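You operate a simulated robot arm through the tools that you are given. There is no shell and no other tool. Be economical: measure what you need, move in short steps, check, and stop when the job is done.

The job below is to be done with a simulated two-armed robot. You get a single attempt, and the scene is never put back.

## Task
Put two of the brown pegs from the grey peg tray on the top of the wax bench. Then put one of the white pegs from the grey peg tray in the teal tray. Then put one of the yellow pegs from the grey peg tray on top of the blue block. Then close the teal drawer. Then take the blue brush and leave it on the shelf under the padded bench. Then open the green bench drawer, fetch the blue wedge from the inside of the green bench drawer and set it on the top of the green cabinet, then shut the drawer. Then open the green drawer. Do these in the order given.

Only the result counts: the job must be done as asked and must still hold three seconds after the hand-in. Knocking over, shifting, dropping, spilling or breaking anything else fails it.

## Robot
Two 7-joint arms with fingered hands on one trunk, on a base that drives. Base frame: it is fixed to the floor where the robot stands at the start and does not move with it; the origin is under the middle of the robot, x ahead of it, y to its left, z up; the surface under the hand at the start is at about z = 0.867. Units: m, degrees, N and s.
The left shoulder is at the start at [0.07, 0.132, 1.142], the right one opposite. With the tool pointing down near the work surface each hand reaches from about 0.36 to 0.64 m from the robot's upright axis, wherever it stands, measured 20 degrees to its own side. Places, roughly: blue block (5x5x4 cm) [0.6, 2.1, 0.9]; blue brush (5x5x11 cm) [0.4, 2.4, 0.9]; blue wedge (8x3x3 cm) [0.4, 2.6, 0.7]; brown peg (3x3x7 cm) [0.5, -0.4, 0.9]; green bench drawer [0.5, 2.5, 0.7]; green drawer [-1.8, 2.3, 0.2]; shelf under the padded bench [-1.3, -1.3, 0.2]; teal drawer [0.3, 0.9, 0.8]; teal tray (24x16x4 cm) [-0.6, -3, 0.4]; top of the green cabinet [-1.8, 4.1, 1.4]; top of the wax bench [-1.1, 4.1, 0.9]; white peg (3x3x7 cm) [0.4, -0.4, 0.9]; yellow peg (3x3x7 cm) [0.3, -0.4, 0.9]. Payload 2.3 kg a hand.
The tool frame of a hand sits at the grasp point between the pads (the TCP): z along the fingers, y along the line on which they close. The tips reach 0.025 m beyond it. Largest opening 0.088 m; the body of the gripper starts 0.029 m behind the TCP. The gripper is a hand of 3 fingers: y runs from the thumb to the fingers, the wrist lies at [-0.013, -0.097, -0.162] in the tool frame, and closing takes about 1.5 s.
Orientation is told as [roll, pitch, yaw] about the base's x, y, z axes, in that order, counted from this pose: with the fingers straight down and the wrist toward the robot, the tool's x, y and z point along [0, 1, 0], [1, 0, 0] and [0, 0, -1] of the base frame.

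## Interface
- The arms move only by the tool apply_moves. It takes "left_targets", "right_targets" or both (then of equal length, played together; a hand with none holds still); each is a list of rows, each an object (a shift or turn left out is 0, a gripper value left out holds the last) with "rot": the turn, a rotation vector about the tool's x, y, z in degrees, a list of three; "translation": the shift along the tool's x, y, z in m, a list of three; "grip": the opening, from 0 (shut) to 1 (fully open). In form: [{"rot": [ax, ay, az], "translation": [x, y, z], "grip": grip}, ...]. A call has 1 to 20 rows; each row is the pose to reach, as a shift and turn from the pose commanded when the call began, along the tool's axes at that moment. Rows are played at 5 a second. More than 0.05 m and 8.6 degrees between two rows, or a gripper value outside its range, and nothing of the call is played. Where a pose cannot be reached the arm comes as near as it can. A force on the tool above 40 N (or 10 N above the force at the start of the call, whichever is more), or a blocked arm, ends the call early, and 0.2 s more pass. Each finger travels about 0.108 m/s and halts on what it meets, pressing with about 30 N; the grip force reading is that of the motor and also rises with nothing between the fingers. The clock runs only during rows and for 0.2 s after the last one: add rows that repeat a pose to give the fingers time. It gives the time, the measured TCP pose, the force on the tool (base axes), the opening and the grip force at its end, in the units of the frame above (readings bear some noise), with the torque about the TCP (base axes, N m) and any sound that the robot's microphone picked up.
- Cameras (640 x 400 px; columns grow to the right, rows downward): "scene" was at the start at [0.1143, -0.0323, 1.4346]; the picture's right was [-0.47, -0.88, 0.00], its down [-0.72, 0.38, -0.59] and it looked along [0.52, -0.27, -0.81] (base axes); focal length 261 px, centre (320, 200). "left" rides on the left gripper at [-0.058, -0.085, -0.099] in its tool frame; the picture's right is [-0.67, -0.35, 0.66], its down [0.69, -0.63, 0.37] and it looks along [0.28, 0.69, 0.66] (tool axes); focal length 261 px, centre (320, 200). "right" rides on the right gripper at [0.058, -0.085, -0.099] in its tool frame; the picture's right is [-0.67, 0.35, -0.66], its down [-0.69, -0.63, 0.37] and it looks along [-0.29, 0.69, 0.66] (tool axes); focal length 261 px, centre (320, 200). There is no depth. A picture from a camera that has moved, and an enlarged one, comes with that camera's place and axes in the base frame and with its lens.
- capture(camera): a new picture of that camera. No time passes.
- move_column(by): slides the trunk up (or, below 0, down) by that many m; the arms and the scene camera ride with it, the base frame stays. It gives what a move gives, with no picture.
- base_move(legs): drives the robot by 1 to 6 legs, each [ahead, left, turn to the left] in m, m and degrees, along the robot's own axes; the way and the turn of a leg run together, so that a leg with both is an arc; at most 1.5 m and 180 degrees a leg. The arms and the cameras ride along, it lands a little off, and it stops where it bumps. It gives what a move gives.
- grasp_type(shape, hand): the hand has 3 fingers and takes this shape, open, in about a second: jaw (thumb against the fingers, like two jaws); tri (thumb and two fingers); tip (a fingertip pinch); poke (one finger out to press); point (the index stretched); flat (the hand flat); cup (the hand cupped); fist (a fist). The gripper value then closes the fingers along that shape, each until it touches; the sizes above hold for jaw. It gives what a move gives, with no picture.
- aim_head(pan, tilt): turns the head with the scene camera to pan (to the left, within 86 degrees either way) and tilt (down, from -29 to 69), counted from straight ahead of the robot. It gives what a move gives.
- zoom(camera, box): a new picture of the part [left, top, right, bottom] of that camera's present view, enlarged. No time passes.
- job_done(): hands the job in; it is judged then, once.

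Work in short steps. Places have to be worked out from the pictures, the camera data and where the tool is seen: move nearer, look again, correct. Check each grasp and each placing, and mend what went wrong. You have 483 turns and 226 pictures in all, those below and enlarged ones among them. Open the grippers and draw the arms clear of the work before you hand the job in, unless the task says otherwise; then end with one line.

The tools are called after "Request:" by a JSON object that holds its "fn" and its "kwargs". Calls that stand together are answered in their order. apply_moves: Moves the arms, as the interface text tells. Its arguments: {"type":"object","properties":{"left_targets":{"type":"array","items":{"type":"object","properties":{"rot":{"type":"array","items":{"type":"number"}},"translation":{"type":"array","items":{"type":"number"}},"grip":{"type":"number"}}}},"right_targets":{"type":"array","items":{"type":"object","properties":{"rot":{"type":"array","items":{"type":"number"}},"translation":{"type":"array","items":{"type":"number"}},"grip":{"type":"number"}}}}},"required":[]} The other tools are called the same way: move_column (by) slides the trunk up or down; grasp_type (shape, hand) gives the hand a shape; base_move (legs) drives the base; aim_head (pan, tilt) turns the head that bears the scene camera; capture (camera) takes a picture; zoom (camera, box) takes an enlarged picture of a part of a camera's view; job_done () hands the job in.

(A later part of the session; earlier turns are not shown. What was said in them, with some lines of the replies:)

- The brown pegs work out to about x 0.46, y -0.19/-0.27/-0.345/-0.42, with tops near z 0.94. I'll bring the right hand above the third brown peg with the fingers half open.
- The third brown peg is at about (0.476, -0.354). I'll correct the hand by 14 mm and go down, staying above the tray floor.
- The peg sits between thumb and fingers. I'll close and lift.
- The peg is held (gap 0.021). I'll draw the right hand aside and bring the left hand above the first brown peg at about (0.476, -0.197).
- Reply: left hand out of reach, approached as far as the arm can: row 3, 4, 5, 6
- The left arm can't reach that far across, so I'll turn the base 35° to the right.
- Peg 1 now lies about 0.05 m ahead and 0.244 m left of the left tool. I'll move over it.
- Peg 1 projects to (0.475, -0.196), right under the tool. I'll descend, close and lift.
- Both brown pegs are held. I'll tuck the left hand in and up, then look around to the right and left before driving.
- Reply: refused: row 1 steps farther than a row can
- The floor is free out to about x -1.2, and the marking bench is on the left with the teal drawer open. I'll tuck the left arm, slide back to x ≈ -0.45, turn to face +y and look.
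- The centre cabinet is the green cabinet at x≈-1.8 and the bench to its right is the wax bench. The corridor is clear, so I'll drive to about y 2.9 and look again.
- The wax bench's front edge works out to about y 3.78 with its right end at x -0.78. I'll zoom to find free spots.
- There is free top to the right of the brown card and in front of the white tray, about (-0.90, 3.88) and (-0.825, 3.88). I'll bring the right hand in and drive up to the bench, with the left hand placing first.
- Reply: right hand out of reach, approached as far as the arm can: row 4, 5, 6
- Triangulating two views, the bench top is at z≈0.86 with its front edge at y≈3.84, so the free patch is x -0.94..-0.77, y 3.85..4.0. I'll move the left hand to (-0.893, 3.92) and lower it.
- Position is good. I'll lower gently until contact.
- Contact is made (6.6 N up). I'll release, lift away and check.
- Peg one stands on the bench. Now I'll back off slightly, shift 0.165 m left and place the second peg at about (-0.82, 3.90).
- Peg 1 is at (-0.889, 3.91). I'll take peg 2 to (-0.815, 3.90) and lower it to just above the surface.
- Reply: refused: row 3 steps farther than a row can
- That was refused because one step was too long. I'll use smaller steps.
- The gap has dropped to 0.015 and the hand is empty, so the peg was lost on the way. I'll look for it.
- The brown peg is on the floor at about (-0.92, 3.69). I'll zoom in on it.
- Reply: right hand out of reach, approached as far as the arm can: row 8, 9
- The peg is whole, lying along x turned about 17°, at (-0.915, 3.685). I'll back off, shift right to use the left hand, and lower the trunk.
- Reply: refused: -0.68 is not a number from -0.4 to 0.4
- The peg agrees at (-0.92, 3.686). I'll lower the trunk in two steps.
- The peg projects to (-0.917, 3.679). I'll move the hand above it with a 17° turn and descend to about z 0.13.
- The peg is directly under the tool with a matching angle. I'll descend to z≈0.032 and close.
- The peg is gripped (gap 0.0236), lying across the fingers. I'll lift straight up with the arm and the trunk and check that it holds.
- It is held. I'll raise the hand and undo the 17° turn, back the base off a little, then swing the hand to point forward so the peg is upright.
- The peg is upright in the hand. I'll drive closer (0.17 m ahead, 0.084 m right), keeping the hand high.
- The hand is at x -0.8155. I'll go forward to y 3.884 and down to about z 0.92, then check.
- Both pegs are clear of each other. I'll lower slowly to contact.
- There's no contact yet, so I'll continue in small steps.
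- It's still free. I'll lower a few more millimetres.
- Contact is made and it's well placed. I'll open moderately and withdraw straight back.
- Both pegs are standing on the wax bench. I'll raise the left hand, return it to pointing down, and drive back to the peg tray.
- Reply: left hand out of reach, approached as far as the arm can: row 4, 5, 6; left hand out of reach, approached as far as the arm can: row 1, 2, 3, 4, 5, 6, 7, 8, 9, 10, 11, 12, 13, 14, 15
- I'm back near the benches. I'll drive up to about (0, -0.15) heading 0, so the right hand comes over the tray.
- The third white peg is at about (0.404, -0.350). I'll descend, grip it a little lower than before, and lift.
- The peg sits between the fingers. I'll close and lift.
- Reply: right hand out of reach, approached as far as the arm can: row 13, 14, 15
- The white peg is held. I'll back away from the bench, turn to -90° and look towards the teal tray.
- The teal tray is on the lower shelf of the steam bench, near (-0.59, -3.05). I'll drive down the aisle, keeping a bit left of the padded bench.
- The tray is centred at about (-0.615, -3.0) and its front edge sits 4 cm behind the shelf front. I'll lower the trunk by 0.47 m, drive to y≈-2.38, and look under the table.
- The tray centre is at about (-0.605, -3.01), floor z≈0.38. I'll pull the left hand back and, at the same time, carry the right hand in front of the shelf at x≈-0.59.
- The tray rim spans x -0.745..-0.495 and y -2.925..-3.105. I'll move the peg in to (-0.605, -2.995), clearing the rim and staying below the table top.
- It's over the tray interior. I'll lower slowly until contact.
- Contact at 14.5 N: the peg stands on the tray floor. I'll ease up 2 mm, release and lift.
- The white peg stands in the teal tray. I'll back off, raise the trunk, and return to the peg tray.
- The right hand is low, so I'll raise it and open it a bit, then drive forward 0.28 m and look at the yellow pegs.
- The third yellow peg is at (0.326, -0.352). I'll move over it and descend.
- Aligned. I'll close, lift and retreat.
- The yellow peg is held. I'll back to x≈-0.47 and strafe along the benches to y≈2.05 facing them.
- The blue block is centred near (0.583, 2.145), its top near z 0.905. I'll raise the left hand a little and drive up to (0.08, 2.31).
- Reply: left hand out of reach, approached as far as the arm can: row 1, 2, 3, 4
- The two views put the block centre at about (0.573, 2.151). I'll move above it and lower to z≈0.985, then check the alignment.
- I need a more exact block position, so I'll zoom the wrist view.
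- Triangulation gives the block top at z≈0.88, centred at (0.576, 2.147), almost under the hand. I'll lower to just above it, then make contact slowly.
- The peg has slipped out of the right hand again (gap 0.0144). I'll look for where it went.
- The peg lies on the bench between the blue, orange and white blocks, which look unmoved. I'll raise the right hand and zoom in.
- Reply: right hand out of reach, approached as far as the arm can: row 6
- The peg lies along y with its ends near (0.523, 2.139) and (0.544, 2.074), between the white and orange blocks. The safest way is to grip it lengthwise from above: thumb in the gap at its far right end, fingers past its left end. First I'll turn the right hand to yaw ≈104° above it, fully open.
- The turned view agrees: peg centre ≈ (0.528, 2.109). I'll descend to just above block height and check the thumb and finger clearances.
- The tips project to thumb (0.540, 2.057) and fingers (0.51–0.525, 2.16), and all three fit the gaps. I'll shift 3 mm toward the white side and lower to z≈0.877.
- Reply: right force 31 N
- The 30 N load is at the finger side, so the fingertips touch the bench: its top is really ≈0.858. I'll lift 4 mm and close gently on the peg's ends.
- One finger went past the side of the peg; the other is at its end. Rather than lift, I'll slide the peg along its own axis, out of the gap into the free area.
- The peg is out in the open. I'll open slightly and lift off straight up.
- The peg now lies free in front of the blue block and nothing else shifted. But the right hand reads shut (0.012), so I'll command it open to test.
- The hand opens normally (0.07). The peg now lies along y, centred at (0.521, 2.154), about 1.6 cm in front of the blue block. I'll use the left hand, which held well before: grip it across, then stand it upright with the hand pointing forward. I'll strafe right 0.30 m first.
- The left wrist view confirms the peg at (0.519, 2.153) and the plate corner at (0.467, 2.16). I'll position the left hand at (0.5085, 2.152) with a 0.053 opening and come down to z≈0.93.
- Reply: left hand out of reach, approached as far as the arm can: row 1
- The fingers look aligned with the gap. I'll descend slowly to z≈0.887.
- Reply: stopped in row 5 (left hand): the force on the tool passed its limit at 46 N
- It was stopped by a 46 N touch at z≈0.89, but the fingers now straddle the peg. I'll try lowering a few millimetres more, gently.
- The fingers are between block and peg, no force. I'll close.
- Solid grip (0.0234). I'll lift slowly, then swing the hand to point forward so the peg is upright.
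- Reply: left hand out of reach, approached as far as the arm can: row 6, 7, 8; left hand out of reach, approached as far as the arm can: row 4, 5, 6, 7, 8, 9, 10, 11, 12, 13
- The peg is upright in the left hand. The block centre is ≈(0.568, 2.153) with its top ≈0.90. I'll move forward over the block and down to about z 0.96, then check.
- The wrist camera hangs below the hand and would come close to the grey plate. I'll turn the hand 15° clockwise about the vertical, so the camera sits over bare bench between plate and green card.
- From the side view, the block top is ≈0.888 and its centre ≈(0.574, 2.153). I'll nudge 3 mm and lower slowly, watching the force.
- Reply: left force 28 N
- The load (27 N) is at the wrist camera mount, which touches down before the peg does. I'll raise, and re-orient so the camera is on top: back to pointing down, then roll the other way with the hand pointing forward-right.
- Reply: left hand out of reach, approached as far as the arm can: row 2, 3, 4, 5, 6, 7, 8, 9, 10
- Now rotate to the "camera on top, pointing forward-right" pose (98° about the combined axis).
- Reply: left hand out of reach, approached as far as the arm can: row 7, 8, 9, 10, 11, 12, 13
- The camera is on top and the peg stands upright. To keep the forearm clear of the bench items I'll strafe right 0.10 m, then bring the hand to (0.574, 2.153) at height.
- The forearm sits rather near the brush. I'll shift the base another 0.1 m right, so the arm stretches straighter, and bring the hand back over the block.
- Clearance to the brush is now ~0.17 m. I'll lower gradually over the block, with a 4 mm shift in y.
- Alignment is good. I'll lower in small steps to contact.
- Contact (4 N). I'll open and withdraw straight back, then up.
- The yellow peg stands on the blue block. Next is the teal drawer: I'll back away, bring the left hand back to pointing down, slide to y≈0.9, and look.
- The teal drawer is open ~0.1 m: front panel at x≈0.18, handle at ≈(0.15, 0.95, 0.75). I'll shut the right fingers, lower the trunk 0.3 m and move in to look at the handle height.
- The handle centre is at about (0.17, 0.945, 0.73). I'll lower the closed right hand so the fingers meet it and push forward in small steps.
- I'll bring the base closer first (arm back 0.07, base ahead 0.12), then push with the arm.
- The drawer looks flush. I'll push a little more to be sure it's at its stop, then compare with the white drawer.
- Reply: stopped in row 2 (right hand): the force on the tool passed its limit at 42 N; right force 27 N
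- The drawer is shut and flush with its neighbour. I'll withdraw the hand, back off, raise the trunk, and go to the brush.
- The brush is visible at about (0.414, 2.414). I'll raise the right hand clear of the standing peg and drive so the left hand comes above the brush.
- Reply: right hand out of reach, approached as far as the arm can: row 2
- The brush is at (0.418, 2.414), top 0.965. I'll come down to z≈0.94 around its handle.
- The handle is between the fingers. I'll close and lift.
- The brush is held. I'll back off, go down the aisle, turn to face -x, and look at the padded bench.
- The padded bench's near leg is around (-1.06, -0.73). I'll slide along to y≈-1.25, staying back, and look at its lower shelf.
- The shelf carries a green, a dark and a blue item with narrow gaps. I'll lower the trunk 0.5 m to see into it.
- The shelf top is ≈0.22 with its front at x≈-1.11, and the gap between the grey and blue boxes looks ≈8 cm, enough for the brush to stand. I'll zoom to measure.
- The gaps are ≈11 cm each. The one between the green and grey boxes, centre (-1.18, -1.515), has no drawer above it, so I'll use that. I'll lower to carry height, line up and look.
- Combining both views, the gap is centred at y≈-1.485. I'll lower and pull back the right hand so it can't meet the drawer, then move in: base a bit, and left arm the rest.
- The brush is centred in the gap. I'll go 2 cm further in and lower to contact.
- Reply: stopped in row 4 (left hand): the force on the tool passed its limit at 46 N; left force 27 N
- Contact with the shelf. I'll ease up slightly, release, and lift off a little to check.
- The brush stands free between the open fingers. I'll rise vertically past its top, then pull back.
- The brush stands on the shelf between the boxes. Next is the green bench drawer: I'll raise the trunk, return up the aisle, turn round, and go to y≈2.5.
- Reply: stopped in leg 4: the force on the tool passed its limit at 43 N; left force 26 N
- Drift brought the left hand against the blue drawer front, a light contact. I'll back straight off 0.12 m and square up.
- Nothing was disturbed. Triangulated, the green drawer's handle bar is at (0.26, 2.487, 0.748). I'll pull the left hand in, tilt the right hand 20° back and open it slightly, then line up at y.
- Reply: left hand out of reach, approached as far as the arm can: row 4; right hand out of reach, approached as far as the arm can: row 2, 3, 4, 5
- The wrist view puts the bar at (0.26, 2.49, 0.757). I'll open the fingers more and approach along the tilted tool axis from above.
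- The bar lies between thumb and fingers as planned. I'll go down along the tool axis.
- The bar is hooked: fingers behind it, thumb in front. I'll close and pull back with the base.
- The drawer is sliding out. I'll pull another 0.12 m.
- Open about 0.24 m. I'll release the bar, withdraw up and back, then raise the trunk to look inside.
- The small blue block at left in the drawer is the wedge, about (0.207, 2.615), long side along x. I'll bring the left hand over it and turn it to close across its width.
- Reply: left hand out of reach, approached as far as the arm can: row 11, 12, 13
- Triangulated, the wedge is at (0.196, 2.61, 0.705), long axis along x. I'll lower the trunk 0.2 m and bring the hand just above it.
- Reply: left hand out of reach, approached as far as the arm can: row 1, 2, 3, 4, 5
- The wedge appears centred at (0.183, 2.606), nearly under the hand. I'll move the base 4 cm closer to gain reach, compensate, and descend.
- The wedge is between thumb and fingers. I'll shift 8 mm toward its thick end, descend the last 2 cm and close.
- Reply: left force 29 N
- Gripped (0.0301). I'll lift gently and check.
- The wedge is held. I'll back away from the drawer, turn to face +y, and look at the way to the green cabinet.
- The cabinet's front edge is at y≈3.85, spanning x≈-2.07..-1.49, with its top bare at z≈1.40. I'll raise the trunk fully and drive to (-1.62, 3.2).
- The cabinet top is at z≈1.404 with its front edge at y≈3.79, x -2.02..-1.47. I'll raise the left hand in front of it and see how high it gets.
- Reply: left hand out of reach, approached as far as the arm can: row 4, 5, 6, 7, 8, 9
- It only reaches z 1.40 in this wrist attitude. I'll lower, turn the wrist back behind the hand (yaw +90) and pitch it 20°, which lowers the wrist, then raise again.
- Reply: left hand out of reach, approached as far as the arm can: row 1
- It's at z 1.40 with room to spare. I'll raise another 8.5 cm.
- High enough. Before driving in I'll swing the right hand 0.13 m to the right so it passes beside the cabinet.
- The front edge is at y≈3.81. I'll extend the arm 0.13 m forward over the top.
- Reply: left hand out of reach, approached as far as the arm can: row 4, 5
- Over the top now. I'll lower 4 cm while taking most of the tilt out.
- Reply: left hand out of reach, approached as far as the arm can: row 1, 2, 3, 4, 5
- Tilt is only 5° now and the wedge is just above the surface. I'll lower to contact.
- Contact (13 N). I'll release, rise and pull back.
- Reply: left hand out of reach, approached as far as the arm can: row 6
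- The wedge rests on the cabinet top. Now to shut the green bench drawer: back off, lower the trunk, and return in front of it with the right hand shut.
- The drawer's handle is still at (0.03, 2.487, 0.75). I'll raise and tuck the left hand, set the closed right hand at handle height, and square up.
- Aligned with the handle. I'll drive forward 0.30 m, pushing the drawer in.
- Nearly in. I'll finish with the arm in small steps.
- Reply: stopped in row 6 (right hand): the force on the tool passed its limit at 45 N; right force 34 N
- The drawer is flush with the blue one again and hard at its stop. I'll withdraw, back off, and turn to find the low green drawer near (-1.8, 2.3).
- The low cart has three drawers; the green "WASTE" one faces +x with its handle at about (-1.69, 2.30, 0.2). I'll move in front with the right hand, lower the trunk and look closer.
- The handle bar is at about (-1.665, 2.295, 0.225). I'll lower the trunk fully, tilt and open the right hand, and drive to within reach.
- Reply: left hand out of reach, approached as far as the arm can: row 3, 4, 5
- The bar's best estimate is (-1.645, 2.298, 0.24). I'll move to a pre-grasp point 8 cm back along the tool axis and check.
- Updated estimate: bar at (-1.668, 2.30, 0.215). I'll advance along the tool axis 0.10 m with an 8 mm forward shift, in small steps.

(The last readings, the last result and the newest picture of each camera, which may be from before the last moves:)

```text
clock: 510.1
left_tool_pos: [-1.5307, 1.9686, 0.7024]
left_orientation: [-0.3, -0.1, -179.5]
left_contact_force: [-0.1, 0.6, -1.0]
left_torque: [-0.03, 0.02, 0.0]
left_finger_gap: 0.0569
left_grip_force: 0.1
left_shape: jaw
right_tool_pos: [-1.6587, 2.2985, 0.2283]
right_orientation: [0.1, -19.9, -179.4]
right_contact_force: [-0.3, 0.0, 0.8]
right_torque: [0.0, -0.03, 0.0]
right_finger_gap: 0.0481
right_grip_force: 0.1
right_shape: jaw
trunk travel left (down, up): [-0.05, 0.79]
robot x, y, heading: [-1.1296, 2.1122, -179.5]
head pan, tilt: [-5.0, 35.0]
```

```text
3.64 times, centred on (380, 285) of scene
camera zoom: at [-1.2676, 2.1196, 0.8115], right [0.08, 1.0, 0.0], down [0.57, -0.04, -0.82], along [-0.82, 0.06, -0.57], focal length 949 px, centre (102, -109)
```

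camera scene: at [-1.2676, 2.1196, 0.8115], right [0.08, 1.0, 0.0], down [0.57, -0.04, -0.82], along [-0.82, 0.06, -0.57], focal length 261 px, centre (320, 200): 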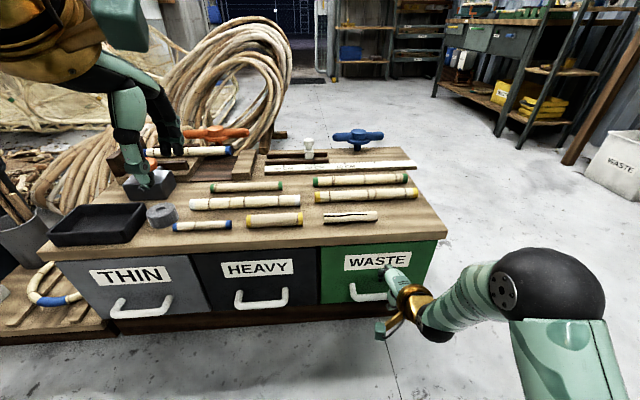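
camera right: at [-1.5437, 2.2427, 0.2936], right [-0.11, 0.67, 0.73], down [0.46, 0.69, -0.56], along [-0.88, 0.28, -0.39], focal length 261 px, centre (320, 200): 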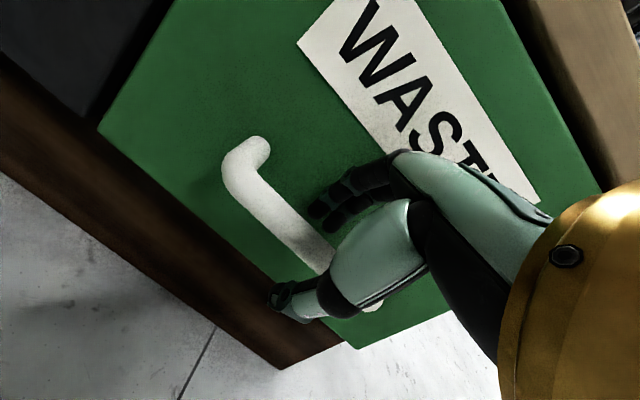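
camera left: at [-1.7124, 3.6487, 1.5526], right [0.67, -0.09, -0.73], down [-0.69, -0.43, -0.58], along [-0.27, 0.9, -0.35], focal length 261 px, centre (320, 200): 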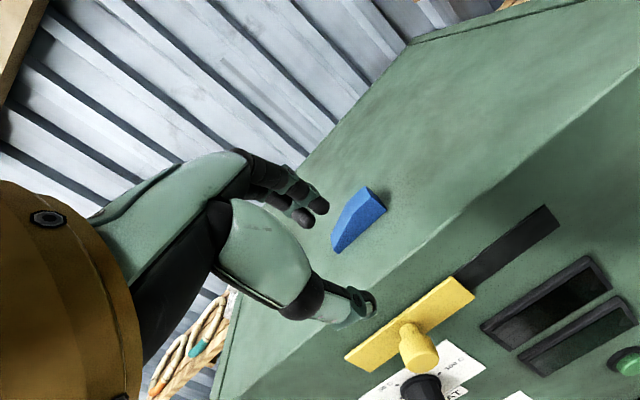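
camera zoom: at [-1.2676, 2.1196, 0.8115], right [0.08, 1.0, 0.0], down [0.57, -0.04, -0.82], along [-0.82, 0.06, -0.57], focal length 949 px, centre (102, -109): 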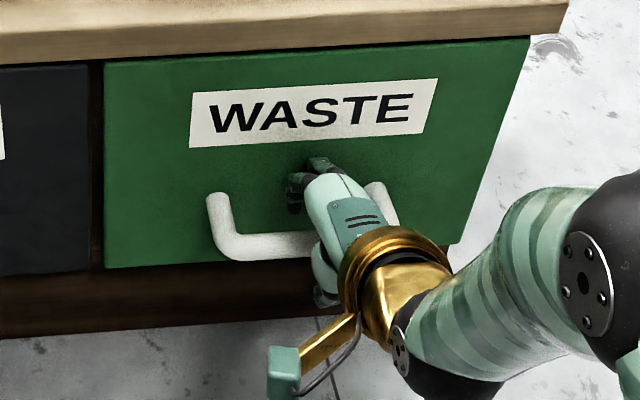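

The picture matches the earlier successful grasp. I'll go 1 cm further and close.

Request:
{"fn": "apply_moves", "kwargs": {"right_targets": [{"translation": [0, 0, 0.006]}, {"translation": [0, 0, 0.012]}, {"translation": [0, 0, 0.012]}, {"translation": [0, 0, 0.012], "grip": 0.3}, {"translation": [0, 0, 0.012], "grip": 0.1}, {"translation": [0, 0, 0.012], "grip": 0.0}, {"translation": [0, 0, 0.012]}, {"translation": [0, 0, 0.012]}, {"translation": [0, 0, 0.012]}]}}

Request:
{"fn": "capture", "kwargs": {"camera": "right"}}

```text
clock: 512.1
left_tool_pos: [-1.532, 1.9682, 0.7018]
left_orientation: [-0.2, -0.1, -179.5]
left_contact_force: [-0.8, -0.5, -0.5]
left_torque: [-0.01, -0.03, 0.03]
left_finger_gap: 0.057
left_grip_force: 0.1
left_shape: jaw
right_tool_pos: [-1.6609, 2.3, 0.2159]
right_orientation: [0.2, -19.6, -179.5]
right_contact_force: [0.1, 0.1, -12.0]
right_torque: [-0.04, -0.03, -0.01]
right_finger_gap: 0.0046
right_grip_force: 30.1
right_shape: jaw
trunk travel left (down, up): [-0.05, 0.79]
robot x, y, heading: [-1.125, 2.1111, -179.4]
head pan, tilt: [-5.0, 35.0]
```

```text
64 pictures are left
camera right: at [-1.5468, 2.243, 0.2808], right [-0.12, 0.67, 0.73], down [0.46, 0.69, -0.56], along [-0.88, 0.28, -0.39], focal length 261 px, centre (320, 200)
```

right: 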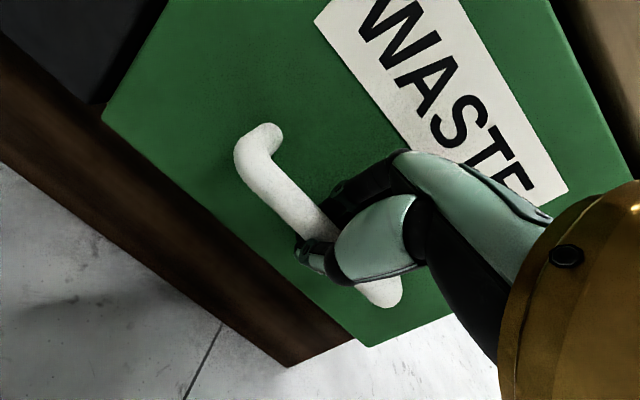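

The same signature as the first drawer (gap 0.005, hand curled round the bar). I'll pull back with the base.

Request:
{"fn": "base_move", "kwargs": {"legs": [[-0.12, 0, 0]]}}

Request:
{"fn": "capture", "kwargs": {"camera": "scene"}}

```text
clock: 513.3
left_tool_pos: [-1.4131, 1.9692, 0.7007]
left_orientation: [-0.2, 0.0, -179.5]
left_contact_force: [-0.4, 0.0, -0.1]
left_torque: [0.0, 0.0, -0.01]
left_finger_gap: 0.0573
left_grip_force: 0.1
left_shape: jaw
right_tool_pos: [-1.5434, 2.3001, 0.2155]
right_orientation: [0.1, -19.6, -179.4]
right_contact_force: [1.4, -1.2, -15.4]
right_torque: [-0.04, -0.08, -0.05]
right_finger_gap: 0.0051
right_grip_force: 29.4
right_shape: jaw
trunk travel left (down, up): [-0.05, 0.79]
robot x, y, heading: [-1.0091, 2.1133, -179.3]
head pan, tilt: [-5.0, 35.0]
```

```text
63 pictures are left
camera scene: at [-1.151, 2.1214, 0.811], right [0.08, 1.0, 0.0], down [0.58, -0.04, -0.82], along [-0.81, 0.06, -0.58], focal length 261 px, centre (320, 200)
```

scene: 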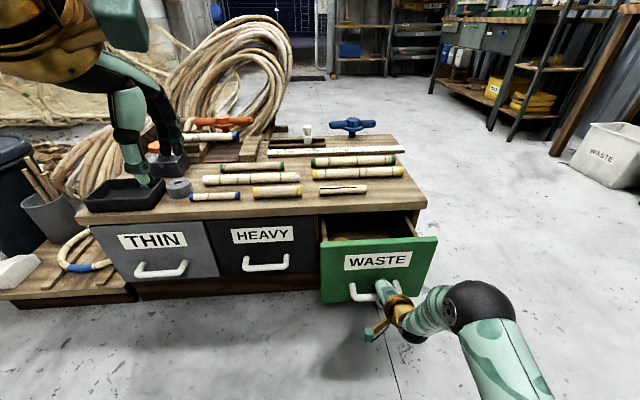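

It's opening. I'll pull another 0.12 m so it is well open.

Request:
{"fn": "base_move", "kwargs": {"legs": [[-0.12, 0, 0]]}}

Request:
{"fn": "capture", "kwargs": {"camera": "scene"}}

```text
clock: 514.5
left_tool_pos: [-1.2939, 1.9697, 0.7013]
left_orientation: [-0.2, 0.0, -179.5]
left_contact_force: [-0.1, -0.7, -0.4]
left_torque: [0.0, -0.04, 0.01]
left_finger_gap: 0.0568
left_grip_force: 0.0
left_shape: jaw
right_tool_pos: [-1.4255, 2.2991, 0.2169]
right_orientation: [0.1, -19.6, -179.2]
right_contact_force: [1.1, -1.7, -14.3]
right_torque: [-0.04, -0.06, -0.02]
right_finger_gap: 0.005
right_grip_force: 30.3
right_shape: jaw
trunk travel left (down, up): [-0.05, 0.79]
robot x, y, heading: [-0.8901, 2.1109, -179.1]
head pan, tilt: [-5.0, 35.0]
```

```text
62 pictures are left
camera scene: at [-1.0326, 2.1225, 0.811], right [0.07, 1.0, 0.0], down [0.58, -0.04, -0.82], along [-0.81, 0.06, -0.58], focal length 261 px, centre (320, 200)
```

scene: 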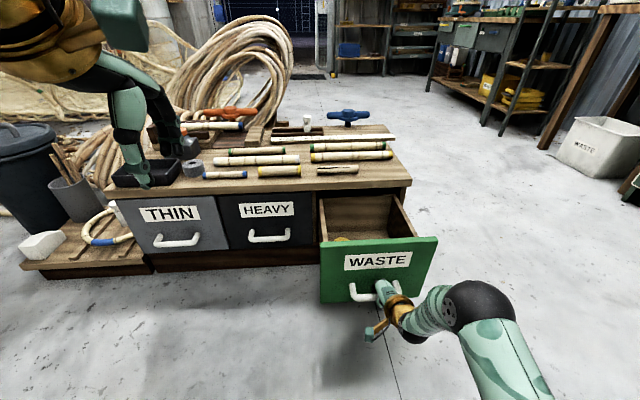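

It's open 0.24 m. I'll ease it a further 5 cm, then release and withdraw.

Request:
{"fn": "base_move", "kwargs": {"legs": [[-0.05, 0, 0]]}}

Request:
{"fn": "apply_moves", "kwargs": {"right_targets": [{"grip": 0.3}, {"grip": 0.6}, {"grip": 0.65}, {"grip": 0.65}, {"grip": 0.65}, {"translation": [0, 0, -0.03]}, {"translation": [0, 0, -0.07]}, {"translation": [0, -0.03, -0.1]}, {"translation": [0, -0.06, -0.12]}, {"translation": [0, -0.06, -0.12]}]}}

Request:
{"fn": "base_move", "kwargs": {"legs": [[-0.2, 0, 0]]}}

Request:
{"fn": "capture", "kwargs": {"camera": "scene"}}

```text
clock: 515.4
left_tool_pos: [-1.2746, 1.9688, 0.7006]
left_orientation: [-0.2, 0.1, -179.2]
left_contact_force: [0.4, 0.7, -0.1]
left_torque: [-0.01, -0.02, 0.02]
left_finger_gap: 0.0567
left_grip_force: 0.1
left_shape: jaw
right_tool_pos: [-1.4067, 2.2983, 0.2137]
right_orientation: [0.0, -19.6, -179.1]
right_contact_force: [-20.8, 3.3, -19.0]
right_torque: [-0.03, -0.15, -0.05]
right_finger_gap: 0.005
right_grip_force: 29.8
right_shape: jaw
trunk travel left (down, up): [-0.05, 0.79]
robot x, y, heading: [-0.8667, 2.111, -179.0]
head pan, tilt: [-5.0, 35.0]
stopped in leg 1: the force on the tool passed its limit at 57 N (the readings are from after the stop); the commanded pose is now the measured one
```

```text
clock: 517.6
left_tool_pos: [-1.2717, 1.9677, 0.7029]
left_orientation: [-0.2, -0.1, -179.2]
left_contact_force: [0.3, -0.4, 0.7]
left_torque: [-0.01, -0.01, 0.0]
left_finger_gap: 0.0569
left_grip_force: 0.1
left_shape: jaw
right_tool_pos: [-1.308, 2.3017, 0.3097]
right_orientation: [0.1, -20.1, -179.1]
right_contact_force: [0.1, 0.1, 0.7]
right_torque: [-0.04, 0.03, -0.01]
right_finger_gap: 0.0567
right_grip_force: 0.3
right_shape: jaw
trunk travel left (down, up): [-0.05, 0.79]
robot x, y, heading: [-0.8722, 2.1163, -179.3]
head pan, tilt: [-5.0, 35.0]
```

```text
clock: 519.2
left_tool_pos: [-1.0715, 1.9705, 0.703]
left_orientation: [-0.3, -0.2, -179.4]
left_contact_force: [1.5, 0.2, 1.0]
left_torque: [-0.01, 0.02, -0.01]
left_finger_gap: 0.0571
left_grip_force: 0.1
left_shape: jaw
right_tool_pos: [-1.1082, 2.3061, 0.3097]
right_orientation: [0.1, -20.1, -179.2]
right_contact_force: [-0.2, 0.4, 0.1]
right_torque: [0.0, -0.02, -0.01]
right_finger_gap: 0.0568
right_grip_force: 0.1
right_shape: jaw
trunk travel left (down, up): [-0.05, 0.79]
robot x, y, heading: [-0.6674, 2.117, -179.2]
head pan, tilt: [-5.0, 35.0]
```

```text
61 pictures are left
camera scene: at [-0.8096, 2.125, 0.8116], right [0.07, 1.0, 0.0], down [0.57, -0.04, -0.82], along [-0.82, 0.06, -0.57], focal length 261 px, centre (320, 200)
```

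scene: 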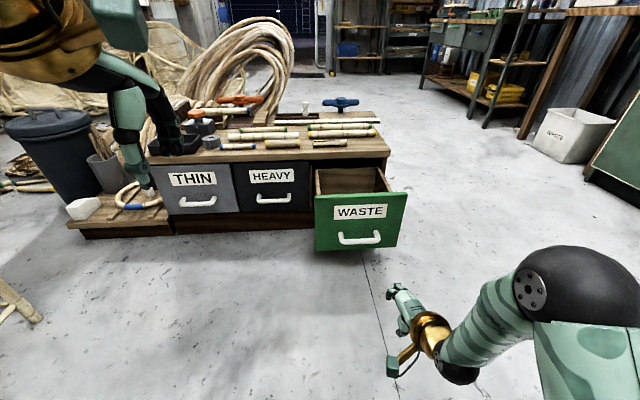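

The green drawer is fully open, at its stop. Everything else was seen in place after its step: both brown pegs, the white peg, the yellow peg on the block, the brush, the wedge and the two shut drawers. Hands are open and clear, so I hand in.

Request:
{"fn": "job_done", "kwargs": {}}

```text
The job is handed in.
```

The job is handed in, with every step done in the order given. On the way, a brown peg fell to the floor and the yellow peg fell onto the joining bench; I picked both up and placed them. I saw no other objects moved.
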